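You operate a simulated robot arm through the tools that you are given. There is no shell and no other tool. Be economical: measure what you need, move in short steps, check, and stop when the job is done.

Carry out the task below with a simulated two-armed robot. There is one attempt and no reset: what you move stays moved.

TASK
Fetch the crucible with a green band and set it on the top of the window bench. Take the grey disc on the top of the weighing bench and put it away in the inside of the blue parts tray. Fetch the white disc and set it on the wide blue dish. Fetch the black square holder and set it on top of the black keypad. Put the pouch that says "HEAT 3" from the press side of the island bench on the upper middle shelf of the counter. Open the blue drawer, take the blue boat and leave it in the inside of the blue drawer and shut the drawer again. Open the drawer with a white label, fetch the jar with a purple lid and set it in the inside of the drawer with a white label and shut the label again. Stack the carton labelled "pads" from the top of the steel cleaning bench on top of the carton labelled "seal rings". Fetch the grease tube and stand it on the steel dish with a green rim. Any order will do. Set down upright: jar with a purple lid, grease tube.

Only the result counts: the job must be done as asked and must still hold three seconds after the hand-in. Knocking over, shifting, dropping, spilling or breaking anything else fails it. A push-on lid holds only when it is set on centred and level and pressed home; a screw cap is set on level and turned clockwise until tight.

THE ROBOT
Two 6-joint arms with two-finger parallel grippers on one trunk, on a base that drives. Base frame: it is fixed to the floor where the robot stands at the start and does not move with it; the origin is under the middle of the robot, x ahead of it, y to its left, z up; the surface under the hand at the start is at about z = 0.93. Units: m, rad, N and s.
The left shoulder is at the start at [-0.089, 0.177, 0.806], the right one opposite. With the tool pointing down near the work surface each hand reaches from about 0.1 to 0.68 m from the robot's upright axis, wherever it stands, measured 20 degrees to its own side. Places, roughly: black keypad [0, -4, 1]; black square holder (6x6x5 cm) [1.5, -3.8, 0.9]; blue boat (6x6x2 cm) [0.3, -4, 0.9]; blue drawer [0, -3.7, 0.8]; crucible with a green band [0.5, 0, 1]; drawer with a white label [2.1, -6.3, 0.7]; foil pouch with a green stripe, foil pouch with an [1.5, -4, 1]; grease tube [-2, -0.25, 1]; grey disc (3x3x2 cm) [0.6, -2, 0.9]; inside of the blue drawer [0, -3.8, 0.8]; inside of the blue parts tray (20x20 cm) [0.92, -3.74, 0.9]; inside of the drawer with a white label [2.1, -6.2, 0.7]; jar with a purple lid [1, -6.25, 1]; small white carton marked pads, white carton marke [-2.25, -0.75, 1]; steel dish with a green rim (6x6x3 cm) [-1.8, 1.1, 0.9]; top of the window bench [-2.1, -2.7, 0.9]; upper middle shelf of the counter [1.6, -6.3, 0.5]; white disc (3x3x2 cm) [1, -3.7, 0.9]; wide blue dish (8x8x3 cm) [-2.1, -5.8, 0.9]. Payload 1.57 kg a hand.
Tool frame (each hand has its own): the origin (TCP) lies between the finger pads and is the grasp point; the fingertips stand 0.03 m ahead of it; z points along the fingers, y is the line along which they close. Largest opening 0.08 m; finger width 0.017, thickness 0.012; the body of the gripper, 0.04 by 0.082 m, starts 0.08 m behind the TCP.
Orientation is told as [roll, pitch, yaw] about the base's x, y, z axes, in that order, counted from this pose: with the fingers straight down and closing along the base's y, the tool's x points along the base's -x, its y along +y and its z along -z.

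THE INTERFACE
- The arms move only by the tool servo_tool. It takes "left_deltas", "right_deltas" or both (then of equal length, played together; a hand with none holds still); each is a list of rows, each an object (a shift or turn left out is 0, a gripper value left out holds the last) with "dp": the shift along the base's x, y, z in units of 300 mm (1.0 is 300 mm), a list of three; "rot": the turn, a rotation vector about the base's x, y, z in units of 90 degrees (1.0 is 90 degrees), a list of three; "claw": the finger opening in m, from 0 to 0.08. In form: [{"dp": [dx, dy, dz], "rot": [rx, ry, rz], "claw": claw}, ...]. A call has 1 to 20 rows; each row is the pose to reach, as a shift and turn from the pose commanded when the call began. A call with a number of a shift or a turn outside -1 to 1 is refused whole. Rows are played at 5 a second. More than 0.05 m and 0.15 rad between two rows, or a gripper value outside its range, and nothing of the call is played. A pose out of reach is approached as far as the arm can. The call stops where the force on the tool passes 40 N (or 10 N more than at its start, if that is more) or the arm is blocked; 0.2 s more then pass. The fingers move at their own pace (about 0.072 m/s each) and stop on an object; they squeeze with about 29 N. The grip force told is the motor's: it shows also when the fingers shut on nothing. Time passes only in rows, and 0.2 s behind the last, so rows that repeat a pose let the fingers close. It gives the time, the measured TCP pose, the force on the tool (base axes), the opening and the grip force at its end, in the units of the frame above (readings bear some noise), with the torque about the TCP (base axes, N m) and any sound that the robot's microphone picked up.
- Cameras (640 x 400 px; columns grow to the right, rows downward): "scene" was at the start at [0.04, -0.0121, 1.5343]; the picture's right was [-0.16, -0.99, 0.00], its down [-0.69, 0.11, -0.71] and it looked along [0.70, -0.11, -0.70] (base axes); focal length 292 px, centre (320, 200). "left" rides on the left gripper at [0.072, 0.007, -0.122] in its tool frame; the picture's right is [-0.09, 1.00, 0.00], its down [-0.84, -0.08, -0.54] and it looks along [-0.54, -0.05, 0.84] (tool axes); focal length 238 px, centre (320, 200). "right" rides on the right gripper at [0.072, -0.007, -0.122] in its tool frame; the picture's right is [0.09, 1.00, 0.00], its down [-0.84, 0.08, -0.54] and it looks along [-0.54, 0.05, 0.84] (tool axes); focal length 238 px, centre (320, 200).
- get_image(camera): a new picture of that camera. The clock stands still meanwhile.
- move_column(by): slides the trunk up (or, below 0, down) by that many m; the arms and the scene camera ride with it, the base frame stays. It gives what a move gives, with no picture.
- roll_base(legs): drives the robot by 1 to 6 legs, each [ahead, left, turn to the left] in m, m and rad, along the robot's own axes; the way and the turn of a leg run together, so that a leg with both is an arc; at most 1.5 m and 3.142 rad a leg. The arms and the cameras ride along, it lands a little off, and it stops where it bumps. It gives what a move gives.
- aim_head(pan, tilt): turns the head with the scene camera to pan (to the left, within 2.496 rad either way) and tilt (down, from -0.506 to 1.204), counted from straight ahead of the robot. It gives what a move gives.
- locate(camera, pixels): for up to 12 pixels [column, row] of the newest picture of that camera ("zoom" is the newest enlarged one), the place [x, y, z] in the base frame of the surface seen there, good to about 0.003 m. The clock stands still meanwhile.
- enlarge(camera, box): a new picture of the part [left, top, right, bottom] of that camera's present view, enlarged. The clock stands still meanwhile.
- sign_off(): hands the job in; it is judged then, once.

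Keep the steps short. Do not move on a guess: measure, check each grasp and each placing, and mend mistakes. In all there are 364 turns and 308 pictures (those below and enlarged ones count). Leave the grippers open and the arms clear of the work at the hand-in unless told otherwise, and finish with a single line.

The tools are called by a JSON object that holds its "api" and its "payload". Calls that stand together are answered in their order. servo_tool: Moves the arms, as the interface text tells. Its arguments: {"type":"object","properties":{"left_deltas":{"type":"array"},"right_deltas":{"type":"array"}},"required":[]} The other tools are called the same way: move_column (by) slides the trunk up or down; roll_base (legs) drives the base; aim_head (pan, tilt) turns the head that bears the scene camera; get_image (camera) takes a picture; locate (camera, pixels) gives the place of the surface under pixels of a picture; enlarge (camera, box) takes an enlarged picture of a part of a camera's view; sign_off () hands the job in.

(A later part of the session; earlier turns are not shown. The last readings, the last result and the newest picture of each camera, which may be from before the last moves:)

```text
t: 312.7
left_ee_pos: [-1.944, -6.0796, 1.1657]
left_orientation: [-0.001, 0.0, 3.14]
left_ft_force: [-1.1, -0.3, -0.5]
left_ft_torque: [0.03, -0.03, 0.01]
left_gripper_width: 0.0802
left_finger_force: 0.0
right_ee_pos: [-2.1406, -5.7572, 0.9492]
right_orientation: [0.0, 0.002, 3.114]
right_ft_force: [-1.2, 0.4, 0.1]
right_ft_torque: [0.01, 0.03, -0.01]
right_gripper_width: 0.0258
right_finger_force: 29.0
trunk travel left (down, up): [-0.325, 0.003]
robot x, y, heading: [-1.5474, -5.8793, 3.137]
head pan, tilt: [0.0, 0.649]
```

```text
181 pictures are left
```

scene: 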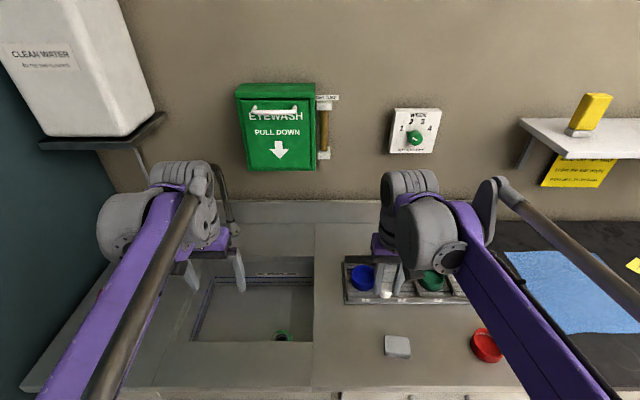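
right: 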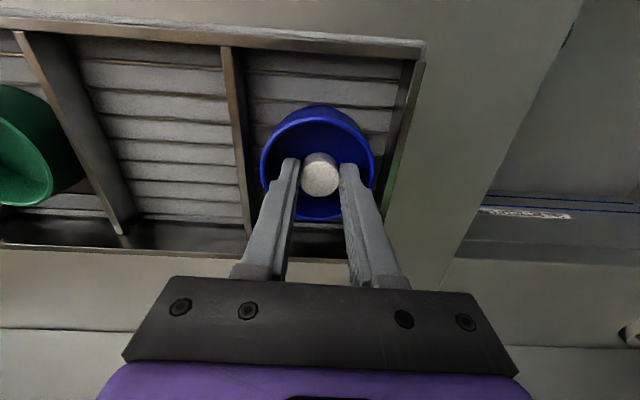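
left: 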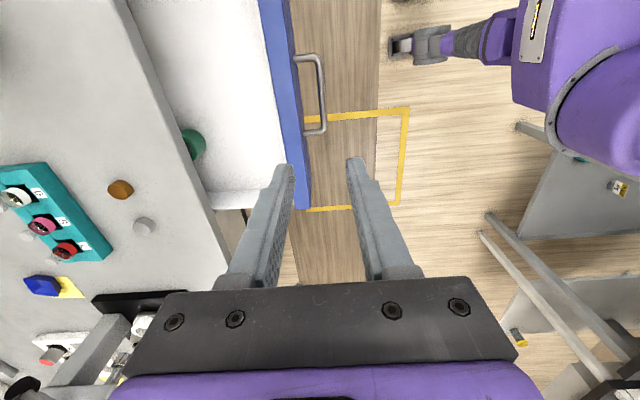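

Centred in the dish. Lowering in 1 mm steps to contact.

{"api": "servo_tool", "payload": {"right_deltas": [{"dp": [0, 0, -0.004]}, {"dp": [0, 0, -0.008]}, {"dp": [0, 0, -0.012]}, {"dp": [0, 0, -0.015]}]}}

```text
t: 313.7
left_ee_pos: [-1.9439, -6.08, 1.1669]
left_orientation: [-0.003, -0.002, 3.14]
left_ft_force: [0.0, 0.4, -0.9]
left_ft_torque: [-0.01, 0.03, 0.05]
left_gripper_width: 0.0799
left_finger_force: 0.0
right_ee_pos: [-2.1402, -5.7559, 0.948]
right_orientation: [0.001, 0.001, 3.113]
right_ft_force: [-1.0, 0.2, 7.9]
right_ft_torque: [0.01, 0.09, -0.02]
right_gripper_width: 0.0258
right_finger_force: 28.9
trunk travel left (down, up): [-0.325, 0.003]
robot x, y, heading: [-1.5474, -5.8806, 3.14]
head pan, tilt: [0.0, 0.649]
```

Contact (7.9 N). Opening to 0.038 (fingers stay inside the rim) and lifting.

{"api": "servo_tool", "payload": {"right_deltas": [{"dp": [0, 0, 0.003], "claw": 0.038}, {"dp": [0, 0, 0.003]}, {"dp": [0, 0, 0.04]}, {"dp": [0, 0, 0.18]}, {"dp": [0, 0, 0.33]}, {"dp": [0.05, 0, 0.48]}, {"dp": [0.15, 0, 0.6]}, {"dp": [0.3, 0, 0.66]}, {"dp": [0.45, 0, 0.68]}, {"dp": [0.6, 0, 0.7], "claw": 0.08}]}}

{"api": "enlarge", "payload": {"camera": "scene", "box": [320, 230, 460, 320]}}

```text
t: 315.9
left_ee_pos: [-1.9412, -6.0798, 1.1662]
left_orientation: [-0.002, -0.002, 3.14]
left_ft_force: [0.0, 0.2, -0.5]
left_ft_torque: [0.01, 0.04, 0.02]
left_gripper_width: 0.08
left_finger_force: 0.0
right_ee_pos: [-1.9546, -5.7561, 1.1552]
right_orientation: [0.001, 0.002, 3.115]
right_ft_force: [0.3, -0.3, -0.1]
right_ft_torque: [-0.03, 0.04, 0.01]
right_gripper_width: 0.0799
right_finger_force: 0.1
trunk travel left (down, up): [-0.325, 0.003]
robot x, y, heading: [-1.5439, -5.8801, 3.139]
head pan, tilt: [0.0, 0.649]
```

```text
4.44 times, centred on (390, 275) of scene
```

zoom: 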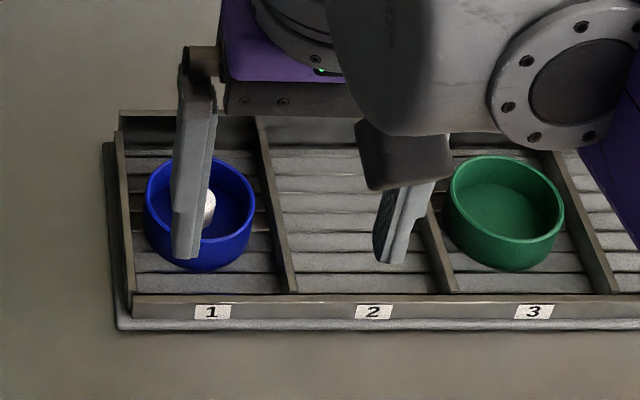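

The white disc lies in the dish. Next is the far counter. I'll back off, turn to face it, and move along the aisle.

{"api": "roll_base", "payload": {"legs": [[-0.45, 0, 0], [0, -0.4, 0], [0, 0, 1.572]]}}

{"api": "aim_head", "payload": {"pan": 0.9, "tilt": 0.4}}

{"api": "get_image", "payload": {"camera": "scene"}}

```text
t: 326.1
left_ee_pos: [-0.8971, -5.8733, 1.1667]
left_orientation: [-0.002, 0.001, -1.559]
left_ft_force: [-0.1, 0.8, 0.3]
left_ft_torque: [-0.01, -0.01, 0.01]
left_gripper_width: 0.08
left_finger_force: 0.2
right_ee_pos: [-1.2203, -5.8929, 1.155]
right_orientation: [-0.001, 0.003, -1.586]
right_ft_force: [0.0, 0.7, -0.4]
right_ft_torque: [0.02, -0.02, 0.01]
right_gripper_width: 0.0799
right_finger_force: 0.0
trunk travel left (down, up): [-0.325, 0.003]
robot x, y, heading: [-1.1005, -5.4813, -1.554]
head pan, tilt: [0.0, 0.649]
```

```text
t: 327.3
left_ee_pos: [-0.8979, -5.8732, 1.1654]
left_orientation: [-0.002, 0.001, -1.559]
left_ft_force: [-0.7, -0.4, 0.4]
left_ft_torque: [0.0, 0.0, 0.0]
left_gripper_width: 0.08
left_finger_force: 0.2
right_ee_pos: [-1.2209, -5.8933, 1.1549]
right_orientation: [0.001, 0.001, -1.584]
right_ft_force: [-0.3, -0.5, 0.7]
right_ft_torque: [0.01, 0.04, 0.0]
right_gripper_width: 0.08
right_finger_force: 0.1
trunk travel left (down, up): [-0.325, 0.003]
robot x, y, heading: [-1.1022, -5.4797, -1.558]
head pan, tilt: [0.901, 0.4]
```

```text
179 pictures are left
```

scene: 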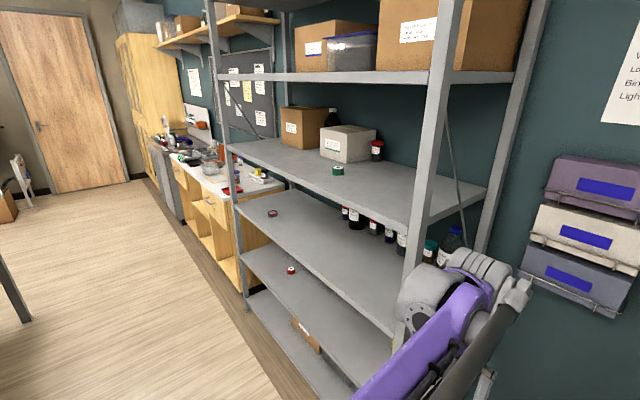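

The storage rack lies between here and the counter. Measuring rack front and the island's back edge for the aisle width.

{"api": "locate", "payload": {"camera": "scene", "pixels": [[415, 225], [380, 225], [245, 270], [10, 290], [25, 315], [205, 190], [240, 290]]}}

{"api": "aim_head", "payload": {"pan": 1.5, "tilt": 0.6}}

{"api": "get_image", "payload": {"camera": "scene"}}

{"api": "locate", "payload": {"camera": "scene", "pixels": [[300, 200], [200, 200], [360, 150], [400, 250], [250, 250]]}}

```text
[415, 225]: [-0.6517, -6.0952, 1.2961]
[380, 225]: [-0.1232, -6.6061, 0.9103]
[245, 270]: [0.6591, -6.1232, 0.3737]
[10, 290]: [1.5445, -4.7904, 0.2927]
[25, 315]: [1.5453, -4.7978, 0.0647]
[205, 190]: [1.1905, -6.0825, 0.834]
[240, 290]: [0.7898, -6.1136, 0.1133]
```

```text
t: 328.3
left_ee_pos: [-0.897, -5.8744, 1.1661]
left_orientation: [-0.001, -0.001, -1.558]
left_ft_force: [-1.3, 0.3, 0.7]
left_ft_torque: [-0.01, -0.02, 0.02]
left_gripper_width: 0.08
left_finger_force: 0.1
right_ee_pos: [-1.2204, -5.892, 1.1555]
right_orientation: [-0.002, 0.003, -1.584]
right_ft_force: [-0.2, -0.1, -0.4]
right_ft_torque: [-0.03, -0.01, 0.01]
right_gripper_width: 0.0802
right_finger_force: 0.2
trunk travel left (down, up): [-0.325, 0.003]
robot x, y, heading: [-1.0996, -5.4807, -1.558]
head pan, tilt: [1.499, 0.6]
```

```text
178 pictures are left
```

scene: 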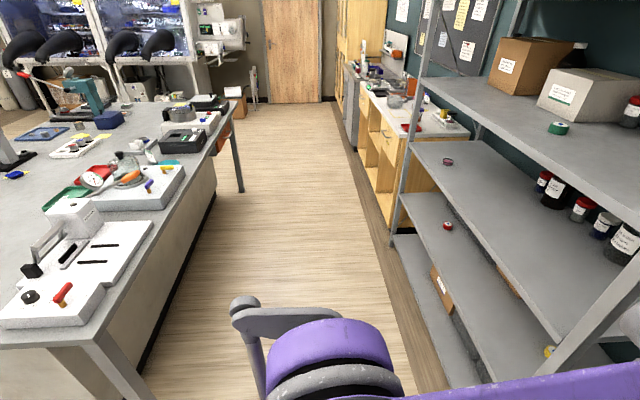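

```text
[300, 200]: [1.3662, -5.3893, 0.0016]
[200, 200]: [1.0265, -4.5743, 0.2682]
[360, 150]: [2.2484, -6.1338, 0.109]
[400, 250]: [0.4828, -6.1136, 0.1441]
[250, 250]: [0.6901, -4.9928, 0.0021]
```

The aisle is 1.3 m wide; the rack front is at y -6.1 and my fingers reach -5.9. Strafing left to x≈1.2.

{"api": "roll_base", "payload": {"legs": [[0, 1.2, -0.013], [0, 1.1, 0]]}}

{"api": "aim_head", "payload": {"pan": 0, "tilt": 0.65}}

{"api": "get_image", "payload": {"camera": "scene"}}

```text
t: 348.6
left_ee_pos: [1.3887, -5.9119, 1.1664]
left_orientation: [-0.003, 0.0, -1.593]
left_ft_force: [-0.3, 1.1, 0.2]
left_ft_torque: [0.04, 0.0, 0.0]
left_gripper_width: 0.0803
left_finger_force: 0.1
right_ee_pos: [1.0651, -5.9194, 1.1565]
right_orientation: [0.0, 0.003, -1.62]
right_ft_force: [0.3, -0.2, 0.2]
right_ft_torque: [0.04, -0.01, -0.01]
right_gripper_width: 0.0799
right_finger_force: 0.0
trunk travel left (down, up): [-0.325, 0.003]
robot x, y, heading: [1.2018, -5.5156, -1.593]
head pan, tilt: [1.499, 0.6]
```

```text
t: 350.2
left_ee_pos: [1.3895, -5.9121, 1.1659]
left_orientation: [-0.002, 0.0, -1.593]
left_ft_force: [0.7, 0.7, -0.9]
left_ft_torque: [0.0, 0.0, -0.01]
left_gripper_width: 0.08
left_finger_force: 0.0
right_ee_pos: [1.0653, -5.919, 1.1544]
right_orientation: [-0.001, 0.002, -1.619]
right_ft_force: [0.8, -0.5, -1.0]
right_ft_torque: [0.0, -0.01, 0.05]
right_gripper_width: 0.0802
right_finger_force: 0.0
trunk travel left (down, up): [-0.325, 0.003]
robot x, y, heading: [1.2006, -5.5123, -1.596]
head pan, tilt: [0.0, 0.649]
```

```text
177 pictures are left
```

scene: 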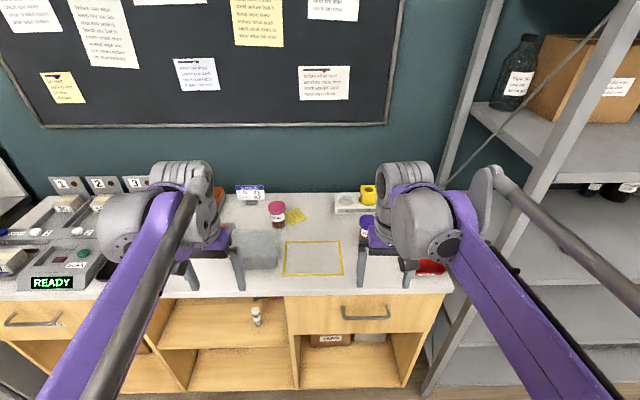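

{"api": "enlarge", "payload": {"camera": "scene", "box": [220, 170, 440, 290]}}

{"api": "get_image", "payload": {"camera": "right"}}

{"api": "get_image", "payload": {"camera": "left"}}

```text
2.91 times, centred on (330, 230) of scene
```

zoom: 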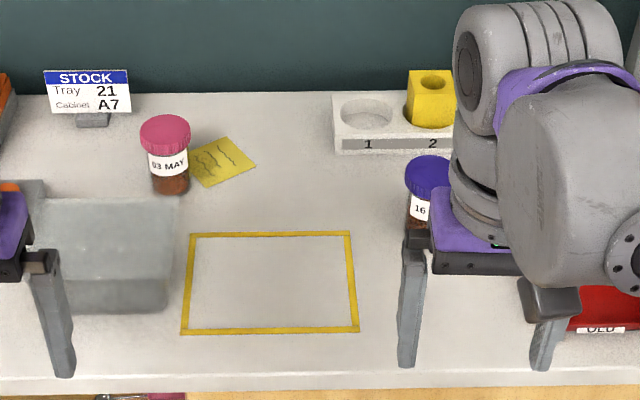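

```text
175 pictures are left
```

right: 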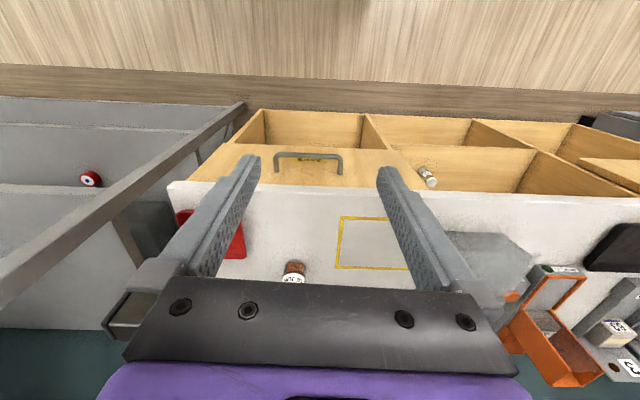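

```text
174 pictures are left
```

left: 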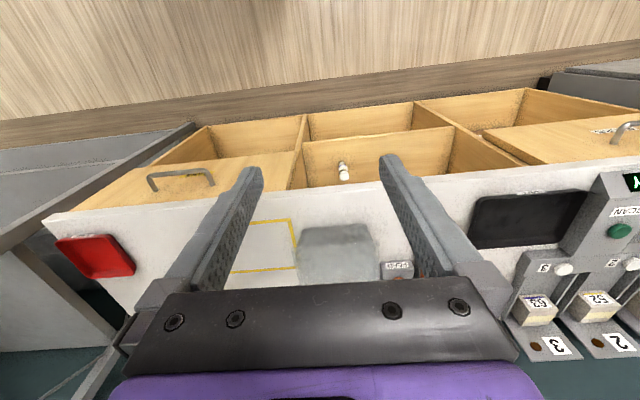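

The indigo-lid jar is behind the right hand (near x≈1.0); the pink-lid one is not wanted. First I'll go open the labelled drawer: strafing left 0.75 m.

{"api": "roll_base", "payload": {"legs": [[0, 0.75, 0.025]]}}

{"api": "aim_head", "payload": {"pan": 0, "tilt": 0.85}}

{"api": "get_image", "payload": {"camera": "scene"}}

{"api": "get_image", "payload": {"camera": "left"}}

```text
t: 357.1
left_ee_pos: [2.1445, -5.9052, 1.1658]
left_orientation: [-0.002, -0.001, -1.554]
left_ft_force: [-0.3, -0.2, 0.4]
left_ft_torque: [-0.02, -0.02, -0.01]
left_gripper_width: 0.0798
left_finger_force: 0.0
right_ee_pos: [1.822, -5.9252, 1.1552]
right_orientation: [0.0, 0.003, -1.581]
right_ft_force: [0.9, -0.1, 0.2]
right_ft_torque: [0.03, 0.01, -0.02]
right_gripper_width: 0.0799
right_finger_force: 0.0
trunk travel left (down, up): [-0.325, 0.003]
robot x, y, heading: [1.9447, -5.5087, -1.553]
head pan, tilt: [0.0, 0.649]
```

```text
t: 357.9
left_ee_pos: [2.1459, -5.9052, 1.1657]
left_orientation: [-0.001, 0.0, -1.554]
left_ft_force: [-0.3, 0.6, 0.4]
left_ft_torque: [-0.03, -0.02, -0.02]
left_gripper_width: 0.0798
left_finger_force: 0.1
right_ee_pos: [1.8214, -5.9262, 1.1562]
right_orientation: [0.0, 0.002, -1.579]
right_ft_force: [-0.3, -0.6, 0.6]
right_ft_torque: [0.03, 0.01, 0.0]
right_gripper_width: 0.0801
right_finger_force: 0.1
trunk travel left (down, up): [-0.325, 0.003]
robot x, y, heading: [1.9391, -5.5128, -1.556]
head pan, tilt: [0.0, 0.85]
```

```text
173 pictures are left
```

scene: 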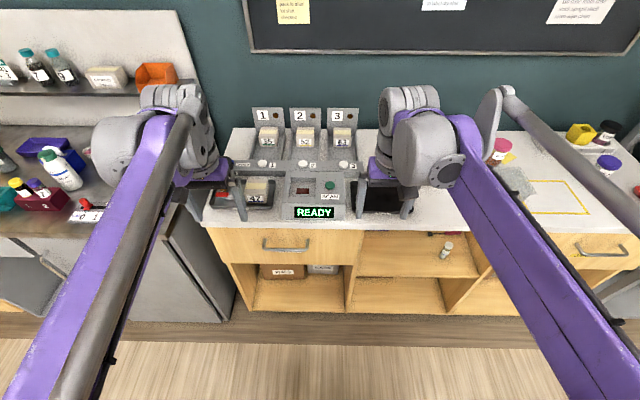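

```text
172 pictures are left
```

left: 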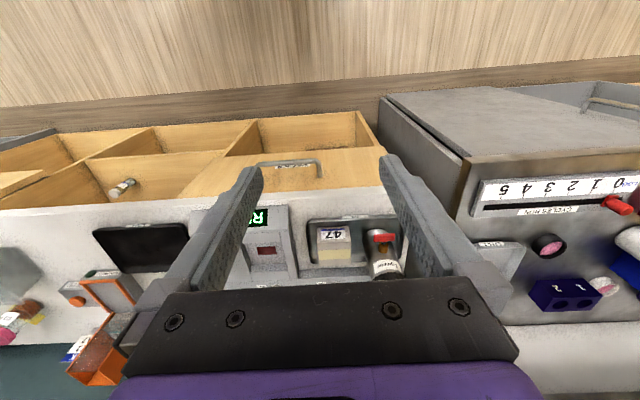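

{"api": "enlarge", "payload": {"camera": "scene", "box": [200, 220, 370, 300]}}

{"api": "locate", "payload": {"camera": "zoom", "pixels": [[250, 104], [290, 106], [330, 106], [370, 104], [310, 105], [237, 85], [385, 78], [150, 60], [310, 60], [310, 140]]}}

{"api": "enlarge", "payload": {"camera": "left", "box": [230, 140, 350, 210]}}

{"api": "enlarge", "payload": {"camera": "scene", "box": [540, 220, 640, 290]}}

```text
3.76 times, centred on (285, 260) of scene
```

zoom: 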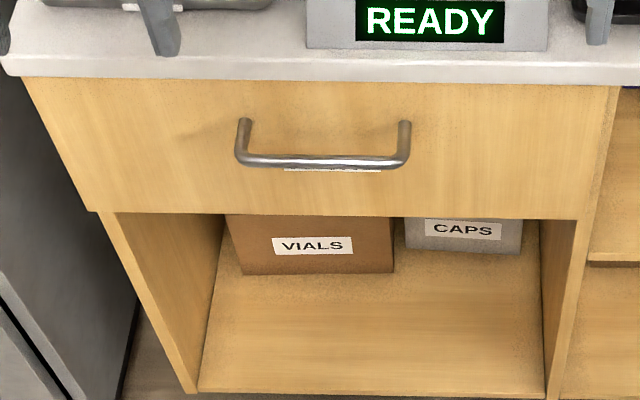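

```text
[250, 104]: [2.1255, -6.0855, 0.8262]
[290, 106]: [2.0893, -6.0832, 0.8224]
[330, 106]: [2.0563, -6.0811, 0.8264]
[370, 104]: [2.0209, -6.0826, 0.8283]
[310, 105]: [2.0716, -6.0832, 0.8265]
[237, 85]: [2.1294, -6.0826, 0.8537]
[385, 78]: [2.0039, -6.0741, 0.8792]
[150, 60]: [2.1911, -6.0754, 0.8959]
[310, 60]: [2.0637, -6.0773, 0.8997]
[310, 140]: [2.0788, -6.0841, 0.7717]
```

```text
5.33 times, centred on (290, 175) of left
```

zoom: 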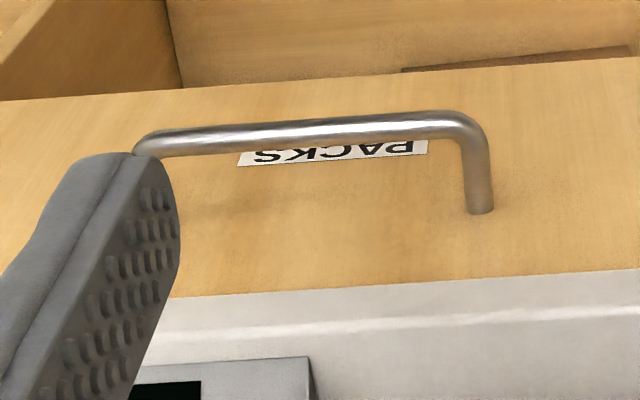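

```text
5.71 times, centred on (590, 255) of scene
```

zoom: 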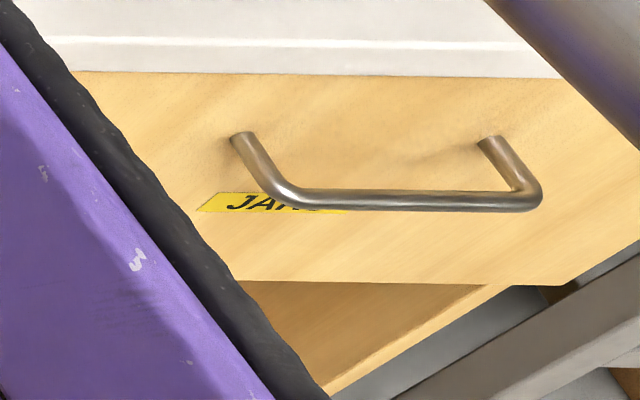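

The left drawer has the white label "PACKS"; the right one is yellow "JARS". Measuring the bar of the PACKS drawer.

{"api": "enlarge", "payload": {"camera": "scene", "box": [255, 230, 315, 270]}}

{"api": "locate", "payload": {"camera": "zoom", "pixels": [[120, 200], [150, 204], [250, 206], [320, 207], [400, 207], [480, 206], [530, 195], [90, 180], [320, 150]]}}

```text
10.00 times, centred on (285, 250) of scene
```

zoom: 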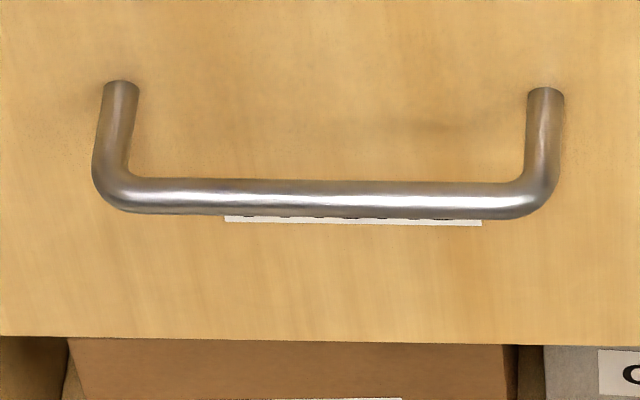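

```text
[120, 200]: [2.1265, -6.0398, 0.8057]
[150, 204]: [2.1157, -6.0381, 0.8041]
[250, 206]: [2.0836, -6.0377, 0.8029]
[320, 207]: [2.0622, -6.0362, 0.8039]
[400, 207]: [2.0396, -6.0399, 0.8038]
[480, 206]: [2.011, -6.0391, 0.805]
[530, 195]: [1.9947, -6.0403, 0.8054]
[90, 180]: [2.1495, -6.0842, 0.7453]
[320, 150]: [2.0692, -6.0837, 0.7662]
```

Bar: centre about (2.063, -6.041, 0.801). Turning the left hand +90° and bringing it above the bar.

{"api": "servo_tool", "payload": {"left_deltas": [{"dp": [-0.025, -0.04, -0.04], "rot": [0, 0, 0.09], "claw": 0.026}, {"dp": [-0.05, -0.08, -0.09], "rot": [0, 0, 0.18]}, {"dp": [-0.075, -0.12, -0.13], "rot": [0, 0, 0.27]}, {"dp": [-0.1, -0.16, -0.18], "rot": [0, 0, 0.36]}, {"dp": [-0.125, -0.2, -0.22], "rot": [0, 0, 0.45]}, {"dp": [-0.15, -0.24, -0.27], "rot": [0, 0, 0.54]}, {"dp": [-0.175, -0.28, -0.31], "rot": [0, 0, 0.63]}, {"dp": [-0.2, -0.32, -0.36], "rot": [0, 0, 0.72]}, {"dp": [-0.225, -0.36, -0.4], "rot": [0, 0, 0.81]}, {"dp": [-0.25, -0.4, -0.45], "rot": [0, 0, 0.9]}, {"dp": [-0.276, -0.433, -0.486], "rot": [0, 0, 0.99]}, {"dp": [-0.276, -0.433, -0.486], "rot": [0, 0, 0.99]}]}}

{"api": "get_image", "payload": {"camera": "left"}}

{"api": "locate", "payload": {"camera": "left", "pixels": [[318, 100], [318, 120], [318, 140], [312, 120], [324, 120]]}}

```text
t: 360.5
left_ee_pos: [2.0634, -6.0347, 1.0194]
left_orientation: [-0.001, 0.0, 0.004]
left_ft_force: [0.7, -0.1, -0.3]
left_ft_torque: [-0.01, -0.01, 0.02]
left_gripper_width: 0.0261
left_finger_force: 0.0
right_ee_pos: [1.8218, -5.927, 1.1551]
right_orientation: [0.0, 0.003, -1.58]
right_ft_force: [-0.8, -0.2, -0.4]
right_ft_torque: [0.01, 0.01, -0.01]
right_gripper_width: 0.0801
right_finger_force: 0.0
trunk travel left (down, up): [-0.325, 0.003]
robot x, y, heading: [1.9413, -5.5113, -1.549]
head pan, tilt: [0.0, 0.85]
```

```text
167 pictures are left
```

left: 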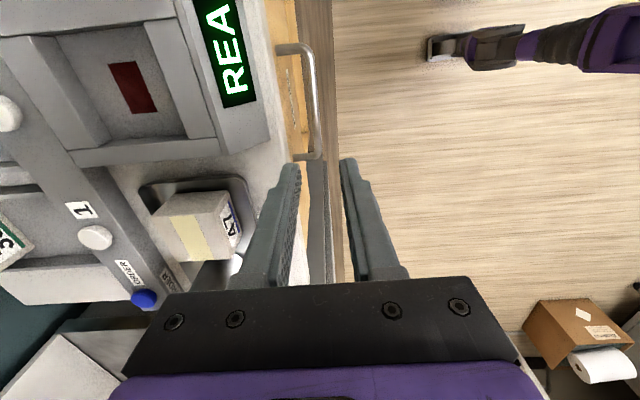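

```text
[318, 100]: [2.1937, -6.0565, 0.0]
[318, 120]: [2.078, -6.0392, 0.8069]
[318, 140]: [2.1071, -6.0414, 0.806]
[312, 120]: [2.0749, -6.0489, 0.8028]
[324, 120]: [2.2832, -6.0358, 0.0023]
```

Bar confirmed at y≈-6.0425. I'll tilt the hand 0.2 rad (body leaning away from the counter edge), then descend and close.

{"api": "servo_tool", "payload": {"left_deltas": [{"dp": [0, -0.005, -0.05], "rot": [-0.064, 0, 0]}, {"dp": [0, -0.01, -0.1], "rot": [-0.127, 0, 0]}, {"dp": [0, -0.01, -0.25], "rot": [-0.127, 0, 0]}, {"dp": [0, -0.01, -0.4], "rot": [-0.127, 0, 0]}, {"dp": [0, -0.01, -0.53], "rot": [-0.127, 0, 0]}, {"dp": [0, -0.01, -0.6], "rot": [-0.127, 0, 0]}, {"dp": [0, -0.01, -0.646], "rot": [-0.127, 0, 0]}, {"dp": [0, -0.01, -0.646], "rot": [-0.127, 0, 0], "claw": 0}, {"dp": [0, -0.01, -0.646], "rot": [-0.127, 0, 0]}, {"dp": [0, -0.01, -0.646], "rot": [-0.127, 0, 0]}]}}

{"api": "get_image", "payload": {"camera": "left"}}

```text
t: 362.7
left_ee_pos: [2.0625, -6.0384, 0.8278]
left_orientation: [-0.2, 0.001, 0.001]
left_ft_force: [-0.8, -1.8, -0.9]
left_ft_torque: [-0.05, 0.09, 0.25]
left_gripper_width: 0.0117
left_finger_force: 28.9
right_ee_pos: [1.8229, -5.9266, 1.1555]
right_orientation: [0.0, 0.001, -1.579]
right_ft_force: [0.6, -0.6, -0.2]
right_ft_torque: [0.0, 0.01, 0.0]
right_gripper_width: 0.0799
right_finger_force: 0.1
trunk travel left (down, up): [-0.325, 0.003]
robot x, y, heading: [1.9377, -5.5115, -1.554]
head pan, tilt: [0.0, 0.85]
```

```text
166 pictures are left
```

left: 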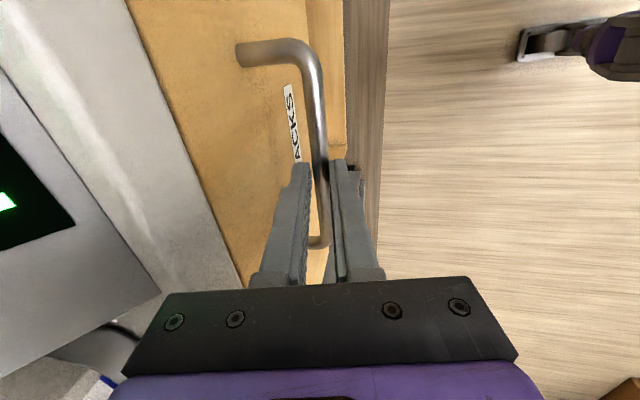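

Bar gripped. Pulling out 0.2 m slowly.

{"api": "servo_tool", "payload": {"left_deltas": [{"dp": [0, 0.05, 0]}, {"dp": [0, 0.12, 0]}, {"dp": [0, 0.2, 0]}, {"dp": [0, 0.28, 0]}, {"dp": [0, 0.36, 0]}, {"dp": [0, 0.44, 0]}, {"dp": [0, 0.52, 0]}, {"dp": [0, 0.6, 0]}, {"dp": [0, 0.66, 0]}, {"dp": [0, 0.66, 0]}]}}

{"api": "get_image", "payload": {"camera": "scene"}}

```text
t: 364.9
left_ee_pos: [2.0628, -5.8417, 0.8278]
left_orientation: [-0.203, -0.001, 0.001]
left_ft_force: [2.1, 2.1, -2.1]
left_ft_torque: [0.08, 0.33, 0.2]
left_gripper_width: 0.0118
left_finger_force: 29.5
right_ee_pos: [1.8228, -5.9264, 1.156]
right_orientation: [0.001, 0.001, -1.581]
right_ft_force: [-1.0, -0.5, 0.6]
right_ft_torque: [-0.02, 0.01, -0.01]
right_gripper_width: 0.0799
right_finger_force: 0.1
trunk travel left (down, up): [-0.325, 0.003]
robot x, y, heading: [1.9376, -5.513, -1.552]
head pan, tilt: [0.0, 0.85]
```

```text
165 pictures are left
```

scene: 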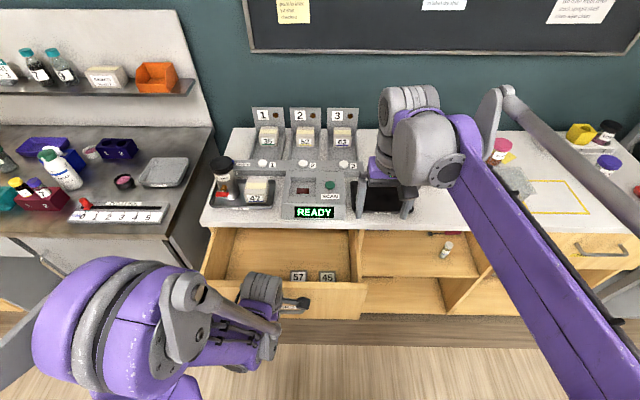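

Drawer open; two packs (57, 45) lie inside. Releasing the bar and rising.

{"api": "servo_tool", "payload": {"left_deltas": [{"claw": 0.035}, {"claw": 0.035}, {"dp": [0, 0.02, 0.1]}, {"dp": [0, 0.04, 0.25]}, {"dp": [0, 0.04, 0.4], "rot": [0.064, 0, 0]}, {"dp": [0, 0.04, 0.55], "rot": [0.127, 0, 0]}, {"dp": [0, 0.04, 0.7], "rot": [0.127, 0, 0]}, {"dp": [0, 0.04, 0.85], "rot": [0.127, 0, 0]}, {"dp": [0, 0.04, 1.0], "rot": [0.127, 0, 0]}]}}

{"api": "get_image", "payload": {"camera": "scene"}}

{"api": "get_image", "payload": {"camera": "left"}}

```text
t: 366.9
left_ee_pos: [2.0624, -5.8288, 1.1277]
left_orientation: [-0.002, 0.001, 0.001]
left_ft_force: [-0.2, -0.3, 0.6]
left_ft_torque: [0.03, -0.01, -0.01]
left_gripper_width: 0.0351
left_finger_force: 0.1
right_ee_pos: [1.8221, -5.925, 1.1559]
right_orientation: [0.0, 0.003, -1.579]
right_ft_force: [-0.3, 0.0, 0.6]
right_ft_torque: [-0.02, 0.01, 0.0]
right_gripper_width: 0.08
right_finger_force: 0.1
trunk travel left (down, up): [-0.325, 0.003]
robot x, y, heading: [1.9415, -5.5131, -1.549]
head pan, tilt: [0.0, 0.85]
```

```text
164 pictures are left
```

scene: 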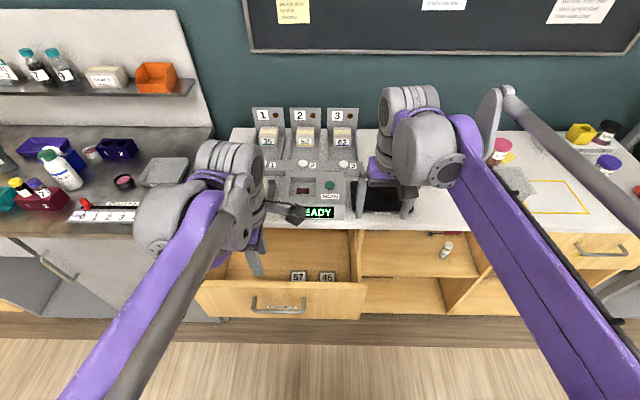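

```text
163 pictures are left
```

left: 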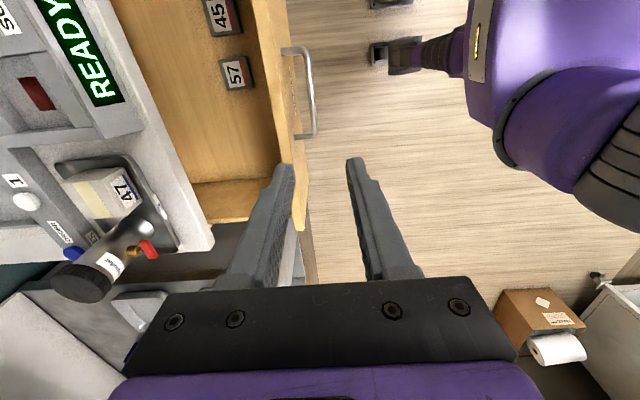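

{"api": "locate", "payload": {"camera": "left", "pixels": [[235, 72], [238, 90], [220, 15], [200, 130], [180, 60], [220, 140], [230, 190], [255, 130], [282, 140], [150, 30]]}}

{"api": "enlarge", "payload": {"camera": "scene", "box": [190, 220, 370, 320]}}

{"api": "locate", "payload": {"camera": "zoom", "pixels": [[384, 200], [488, 200], [384, 220], [560, 180], [300, 150], [300, 200], [450, 100], [330, 230], [590, 60], [130, 150]]}}

```text
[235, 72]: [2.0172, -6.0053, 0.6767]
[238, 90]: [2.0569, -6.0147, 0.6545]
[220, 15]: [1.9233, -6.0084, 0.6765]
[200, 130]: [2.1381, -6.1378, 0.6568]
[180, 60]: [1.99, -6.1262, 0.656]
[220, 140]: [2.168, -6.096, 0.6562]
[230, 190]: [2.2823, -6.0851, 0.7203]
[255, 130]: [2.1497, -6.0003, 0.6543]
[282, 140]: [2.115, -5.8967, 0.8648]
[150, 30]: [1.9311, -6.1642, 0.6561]
```

```text
3.56 times, centred on (280, 270) of scene
```

zoom: 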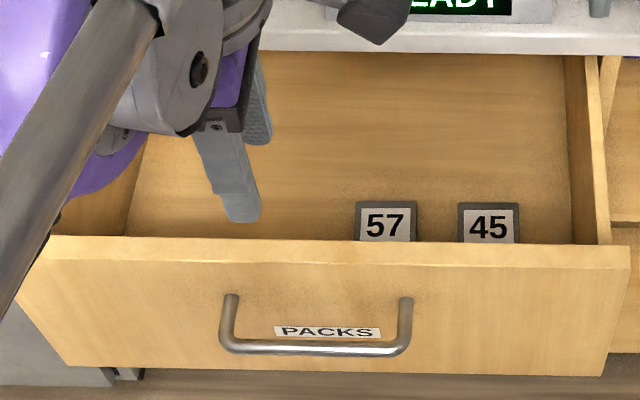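

```text
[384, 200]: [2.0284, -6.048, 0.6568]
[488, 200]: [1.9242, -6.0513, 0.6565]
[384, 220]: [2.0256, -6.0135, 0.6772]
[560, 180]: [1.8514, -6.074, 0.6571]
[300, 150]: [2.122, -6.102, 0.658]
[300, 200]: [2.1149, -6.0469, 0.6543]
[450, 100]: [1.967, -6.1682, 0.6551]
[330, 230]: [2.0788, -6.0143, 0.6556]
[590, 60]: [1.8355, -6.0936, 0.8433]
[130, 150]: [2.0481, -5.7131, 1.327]
```

Drawer floor z≈0.656, front panel top 0.865; free floor at x≈2.15, y≈-6.0. Now to the jar: strafing right 0.78 m.

{"api": "roll_base", "payload": {"legs": [[0, -0.78, -0.02]]}}

{"api": "aim_head", "payload": {"pan": -0.15, "tilt": 0.75}}

{"api": "get_image", "payload": {"camera": "scene"}}

{"api": "get_image", "payload": {"camera": "right"}}

```text
t: 374.1
left_ee_pos: [1.2777, -5.8407, 1.1276]
left_orientation: [-0.001, 0.001, -0.011]
left_ft_force: [-0.1, -0.7, 0.1]
left_ft_torque: [0.0, -0.02, 0.01]
left_gripper_width: 0.0349
left_finger_force: 0.0
right_ee_pos: [1.0381, -5.9332, 1.1556]
right_orientation: [0.0, 0.002, -1.593]
right_ft_force: [-0.1, 0.4, -0.1]
right_ft_torque: [0.0, 0.01, -0.02]
right_gripper_width: 0.0802
right_finger_force: 0.0
trunk travel left (down, up): [-0.325, 0.003]
robot x, y, heading: [1.1601, -5.5197, -1.561]
head pan, tilt: [0.0, 0.85]
```

```text
t: 374.8
left_ee_pos: [1.2779, -5.8408, 1.128]
left_orientation: [-0.002, 0.0, -0.01]
left_ft_force: [-0.3, 0.5, 0.1]
left_ft_torque: [0.0, -0.04, -0.02]
left_gripper_width: 0.035
left_finger_force: 0.0
right_ee_pos: [1.0366, -5.9344, 1.1549]
right_orientation: [0.001, 0.001, -1.59]
right_ft_force: [0.0, -0.6, 0.4]
right_ft_torque: [0.0, -0.01, 0.04]
right_gripper_width: 0.0803
right_finger_force: 0.1
trunk travel left (down, up): [-0.325, 0.003]
robot x, y, heading: [1.1638, -5.5238, -1.567]
head pan, tilt: [-0.15, 0.75]
```

```text
161 pictures are left
```

scene: 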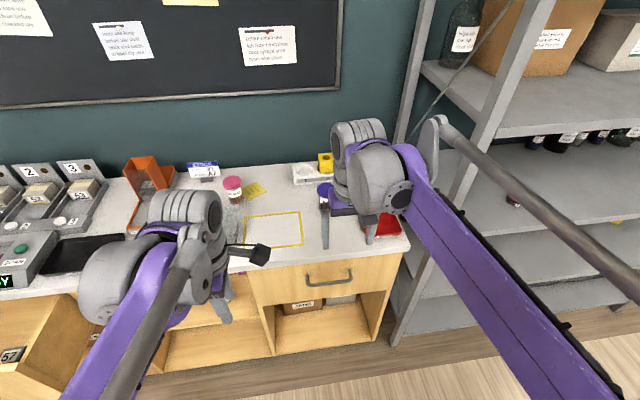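

```text
160 pictures are left
```

right: 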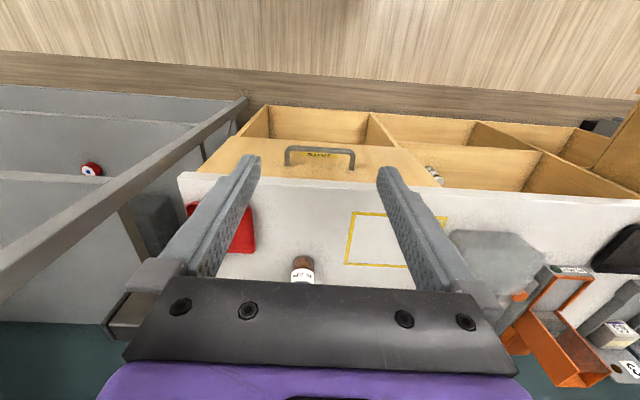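

{"api": "enlarge", "payload": {"camera": "scene", "box": [285, 145, 365, 225]}}

{"api": "locate", "payload": {"camera": "zoom", "pixels": [[315, 195], [290, 190], [315, 180], [310, 240], [300, 255], [280, 160], [335, 140]]}}

{"api": "locate", "payload": {"camera": "right", "pixels": [[303, 262], [302, 275], [293, 277], [313, 277], [230, 250], [300, 183]]}}

```text
5.00 times, centred on (325, 185) of scene
```

zoom: 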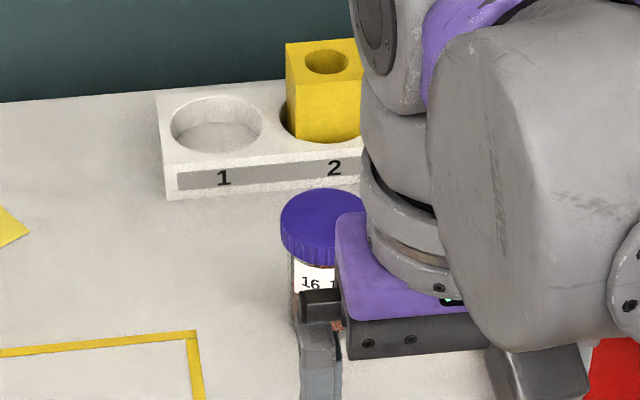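

```text
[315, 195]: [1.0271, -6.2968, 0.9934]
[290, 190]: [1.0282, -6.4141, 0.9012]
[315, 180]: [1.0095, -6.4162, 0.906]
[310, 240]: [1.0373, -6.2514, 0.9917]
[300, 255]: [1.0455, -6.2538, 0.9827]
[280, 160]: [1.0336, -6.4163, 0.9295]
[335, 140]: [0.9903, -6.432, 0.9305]
```

```text
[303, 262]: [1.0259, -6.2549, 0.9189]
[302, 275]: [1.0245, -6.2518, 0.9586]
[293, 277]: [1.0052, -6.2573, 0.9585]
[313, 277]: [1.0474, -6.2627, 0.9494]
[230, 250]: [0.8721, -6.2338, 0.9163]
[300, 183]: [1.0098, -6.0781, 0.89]
```

Jar with the purple lid: centre about (1.026, -6.275), top z 0.993, base 0.90. Driving 0.13 m closer.

{"api": "roll_base", "payload": {"legs": [[0.13, 0, 0]]}}

{"api": "servo_tool", "payload": {"right_deltas": [{"dp": [0, -0.06, 0], "rot": [0, 0, -0.09]}, {"dp": [0, -0.12, 0], "rot": [0, 0, -0.18]}, {"dp": [0, -0.18, 0], "rot": [0, 0, -0.27]}, {"dp": [0, -0.24, 0], "rot": [0, 0, -0.36]}, {"dp": [0, -0.3, 0], "rot": [0, 0, -0.45]}, {"dp": [0, -0.36, 0], "rot": [0, 0, -0.54]}, {"dp": [0, -0.42, -0.02], "rot": [0, 0, -0.63]}, {"dp": [0, -0.48, -0.06], "rot": [0, 0, -0.72]}, {"dp": [0, -0.54, -0.1], "rot": [0, 0, -0.81]}, {"dp": [0, -0.6, -0.15], "rot": [0, 0, -0.9]}, {"dp": [0, -0.65, -0.2], "rot": [0, 0, -0.98]}, {"dp": [0, -0.65, -0.2], "rot": [0, 0, -0.98]}]}}

{"api": "get_image", "payload": {"camera": "right"}}

{"api": "get_image", "payload": {"camera": "scene"}}

```text
t: 376.1
left_ee_pos: [1.2772, -5.9699, 1.1268]
left_orientation: [-0.002, 0.001, -0.013]
left_ft_force: [0.1, 0.5, -0.1]
left_ft_torque: [0.01, 0.0, -0.02]
left_gripper_width: 0.0352
left_finger_force: 0.0
right_ee_pos: [1.0364, -6.0616, 1.1558]
right_orientation: [0.002, 0.002, -1.593]
right_ft_force: [1.0, 0.2, 0.5]
right_ft_torque: [-0.01, 0.03, 0.02]
right_gripper_width: 0.08
right_finger_force: 0.0
trunk travel left (down, up): [-0.325, 0.003]
robot x, y, heading: [1.1583, -5.6515, -1.561]
head pan, tilt: [-0.15, 0.75]
```

```text
t: 378.7
left_ee_pos: [1.278, -5.9693, 1.1284]
left_orientation: [-0.001, 0.001, -0.012]
left_ft_force: [0.1, 0.0, -0.4]
left_ft_torque: [-0.04, -0.02, -0.01]
left_gripper_width: 0.0348
left_finger_force: 0.0
right_ee_pos: [1.0358, -6.2589, 1.0977]
right_orientation: [0.0, 0.002, -3.135]
right_ft_force: [0.9, 0.3, -0.1]
right_ft_torque: [-0.02, 0.0, -0.03]
right_gripper_width: 0.0799
right_finger_force: 0.0
trunk travel left (down, up): [-0.325, 0.003]
robot x, y, heading: [1.1621, -5.6527, -1.565]
head pan, tilt: [-0.15, 0.75]
```

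```text
158 pictures are left
```

right: 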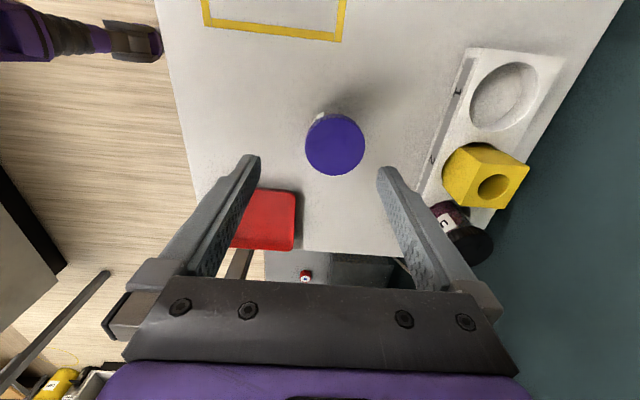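

```text
157 pictures are left
```

scene: 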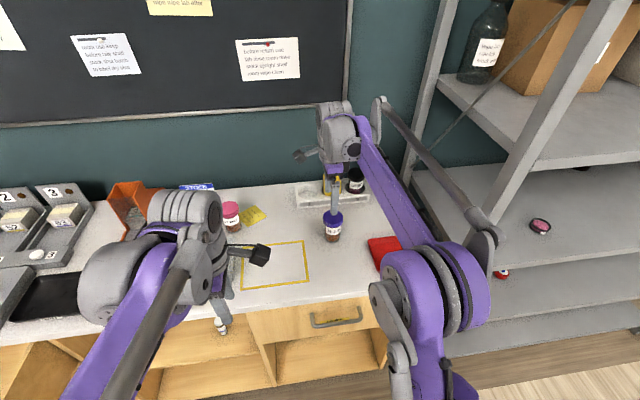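

{"api": "locate", "payload": {"camera": "right", "pixels": [[306, 147], [363, 147], [335, 118], [335, 172], [335, 145]]}}

{"api": "locate", "payload": {"camera": "scene", "pixels": [[475, 280], [490, 240], [470, 215], [530, 150], [430, 160], [483, 200]]}}

```text
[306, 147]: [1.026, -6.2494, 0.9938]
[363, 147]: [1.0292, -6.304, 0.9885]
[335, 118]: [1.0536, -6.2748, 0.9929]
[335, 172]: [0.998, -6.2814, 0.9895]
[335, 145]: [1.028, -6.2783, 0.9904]
```

```text
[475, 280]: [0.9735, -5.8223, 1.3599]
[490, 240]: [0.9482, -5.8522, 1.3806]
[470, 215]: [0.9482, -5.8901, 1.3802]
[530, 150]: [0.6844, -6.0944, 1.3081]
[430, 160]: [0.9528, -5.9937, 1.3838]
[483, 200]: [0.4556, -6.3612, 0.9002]
```

Lid centre (1.026, -6.277), 0.055 m across; the elbow is 0.26 m from the rack. Aligning, descending to z 0.965 and closing.

{"api": "servo_tool", "payload": {"right_deltas": [{"dp": [-0.033, -0.06, 0]}, {"dp": [-0.033, -0.06, -0.1]}, {"dp": [-0.033, -0.06, -0.22]}, {"dp": [-0.033, -0.06, -0.34]}, {"dp": [-0.033, -0.06, -0.442]}, {"dp": [-0.033, -0.06, -0.442], "claw": 0}, {"dp": [-0.033, -0.06, -0.442]}, {"dp": [-0.033, -0.06, -0.442]}]}}

{"api": "get_image", "payload": {"camera": "right"}}

```text
t: 380.5
left_ee_pos: [1.2782, -5.9702, 1.1282]
left_orientation: [-0.002, -0.001, -0.01]
left_ft_force: [0.1, -0.4, 0.4]
left_ft_torque: [0.01, 0.02, 0.02]
left_gripper_width: 0.0351
left_finger_force: 0.0
right_ee_pos: [1.0279, -6.2751, 0.9649]
right_orientation: [0.0, 0.001, -3.132]
right_ft_force: [-0.1, 0.1, 0.3]
right_ft_torque: [0.01, 0.01, -0.01]
right_gripper_width: 0.0588
right_finger_force: 29.3
trunk travel left (down, up): [-0.325, 0.003]
robot x, y, heading: [1.1646, -5.6531, -1.566]
head pan, tilt: [-0.15, 0.75]
```

```text
156 pictures are left
```

right: 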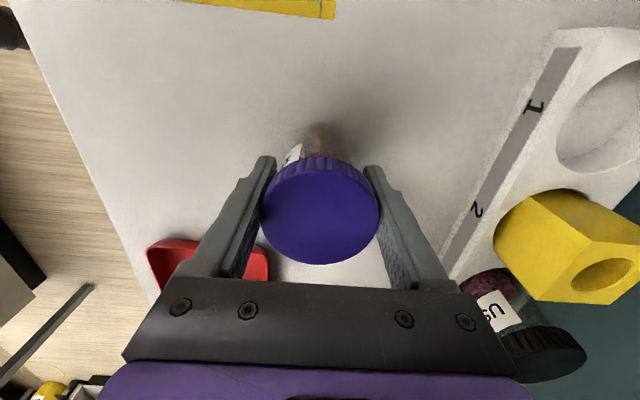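

Held by the lid (0.059). Lifting and pulling back.

{"api": "servo_tool", "payload": {"right_deltas": [{"dp": [0, 0, 0.12]}, {"dp": [0, 0, 0.26]}, {"dp": [0, 0, 0.4]}, {"dp": [0, 0.08, 0.5]}, {"dp": [0, 0.2, 0.56]}, {"dp": [0, 0.34, 0.58]}, {"dp": [0, 0.48, 0.58]}, {"dp": [0, 0.62, 0.58]}, {"dp": [0, 0.76, 0.58]}]}}

{"api": "roll_base", "payload": {"legs": [[-0.2, 0, 0], [0, 1.1, -0.005]]}}

{"api": "aim_head", "payload": {"pan": 0, "tilt": 0.85}}

{"api": "get_image", "payload": {"camera": "scene"}}

{"api": "get_image", "payload": {"camera": "right"}}

```text
t: 382.5
left_ee_pos: [1.279, -5.967, 1.1284]
left_orientation: [-0.001, 0.0, -0.011]
left_ft_force: [0.0, 0.7, 1.0]
left_ft_torque: [-0.01, 0.03, -0.02]
left_gripper_width: 0.035
left_finger_force: 0.2
right_ee_pos: [1.0239, -6.0446, 1.1365]
right_orientation: [0.002, 0.003, -3.133]
right_ft_force: [-0.1, -0.7, -0.4]
right_ft_torque: [-0.02, 0.01, -0.01]
right_gripper_width: 0.0589
right_finger_force: 29.0
trunk travel left (down, up): [-0.325, 0.003]
robot x, y, heading: [1.1583, -5.6543, -1.563]
head pan, tilt: [-0.15, 0.75]
```

```text
t: 393.5
left_ee_pos: [2.3601, -5.7573, 1.1278]
left_orientation: [-0.001, 0.001, -0.005]
left_ft_force: [-0.1, 0.5, 0.5]
left_ft_torque: [-0.02, -0.02, -0.01]
left_gripper_width: 0.0351
left_finger_force: 0.0
right_ee_pos: [2.1061, -5.8337, 1.1355]
right_orientation: [0.0, 0.002, -3.126]
right_ft_force: [0.2, -0.1, -0.1]
right_ft_torque: [0.01, 0.0, -0.01]
right_gripper_width: 0.059
right_finger_force: 29.2
trunk travel left (down, up): [-0.325, 0.003]
robot x, y, heading: [2.2436, -5.44, -1.564]
head pan, tilt: [-0.15, 0.75]
```

```text
t: 394.2
left_ee_pos: [2.3591, -5.7558, 1.128]
left_orientation: [-0.002, -0.001, -0.006]
left_ft_force: [0.4, 0.8, -0.1]
left_ft_torque: [0.03, 0.02, 0.01]
left_gripper_width: 0.0352
left_finger_force: 0.0
right_ee_pos: [2.1054, -5.8354, 1.1372]
right_orientation: [-0.001, 0.001, -3.125]
right_ft_force: [-1.4, -0.3, -1.4]
right_ft_torque: [0.0, -0.02, 0.0]
right_gripper_width: 0.0591
right_finger_force: 28.4
trunk travel left (down, up): [-0.325, 0.003]
robot x, y, heading: [2.2444, -5.4402, -1.565]
head pan, tilt: [0.0, 0.85]
```

```text
155 pictures are left
```

scene: 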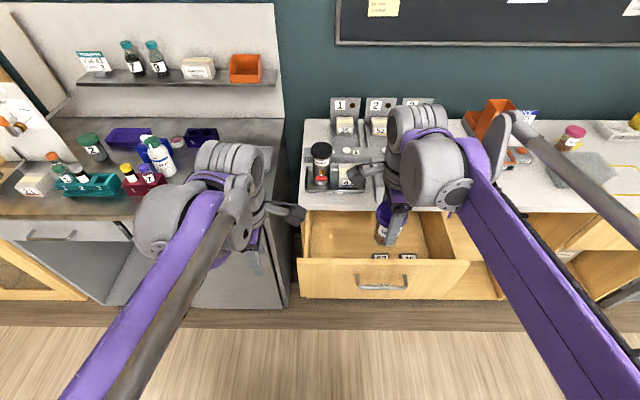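

```text
154 pictures are left
```

right: 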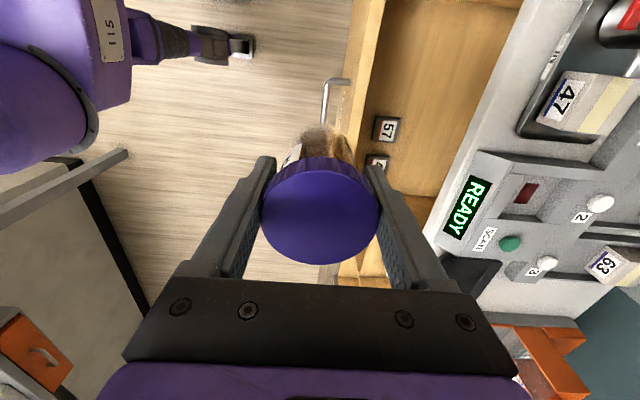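

Moving the jar over the free area at (2.14, -5.995), then lowering to z≈0.87.

{"api": "servo_tool", "payload": {"right_deltas": [{"dp": [0.03, -0.13, 0]}, {"dp": [0.06, -0.27, 0]}, {"dp": [0.09, -0.4, 0]}, {"dp": [0.115, -0.533, 0]}, {"dp": [0.115, -0.533, -0.15]}, {"dp": [0.115, -0.533, -0.3]}, {"dp": [0.115, -0.533, -0.45]}, {"dp": [0.115, -0.533, -0.6]}, {"dp": [0.115, -0.533, -0.75]}, {"dp": [0.115, -0.533, -0.88]}, {"dp": [0.115, -0.533, -0.88]}]}}

{"api": "get_image", "payload": {"camera": "scene"}}

{"api": "get_image", "payload": {"camera": "right"}}

```text
t: 396.6
left_ee_pos: [2.3611, -5.756, 1.1287]
left_orientation: [-0.001, 0.001, -0.003]
left_ft_force: [-0.2, -0.5, -0.3]
left_ft_torque: [0.01, 0.01, -0.01]
left_gripper_width: 0.0348
left_finger_force: 0.0
right_ee_pos: [2.1411, -5.9927, 0.875]
right_orientation: [0.0, 0.003, -3.126]
right_ft_force: [1.4, 0.1, -1.1]
right_ft_torque: [-0.05, 0.02, -0.01]
right_gripper_width: 0.0588
right_finger_force: 29.2
trunk travel left (down, up): [-0.325, 0.003]
robot x, y, heading: [2.2414, -5.4386, -1.565]
head pan, tilt: [0.0, 0.85]
```

```text
153 pictures are left
```

scene: 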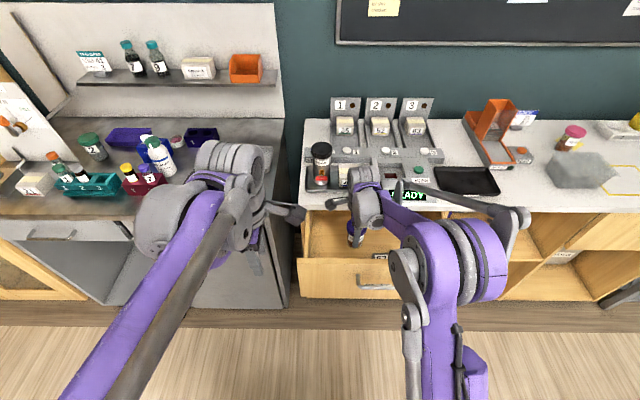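

```text
152 pictures are left
```

right: 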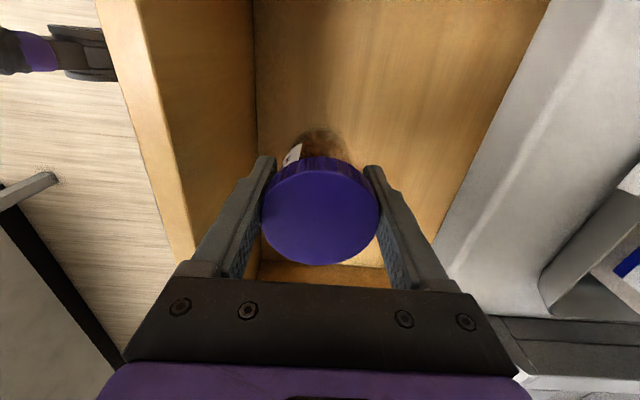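

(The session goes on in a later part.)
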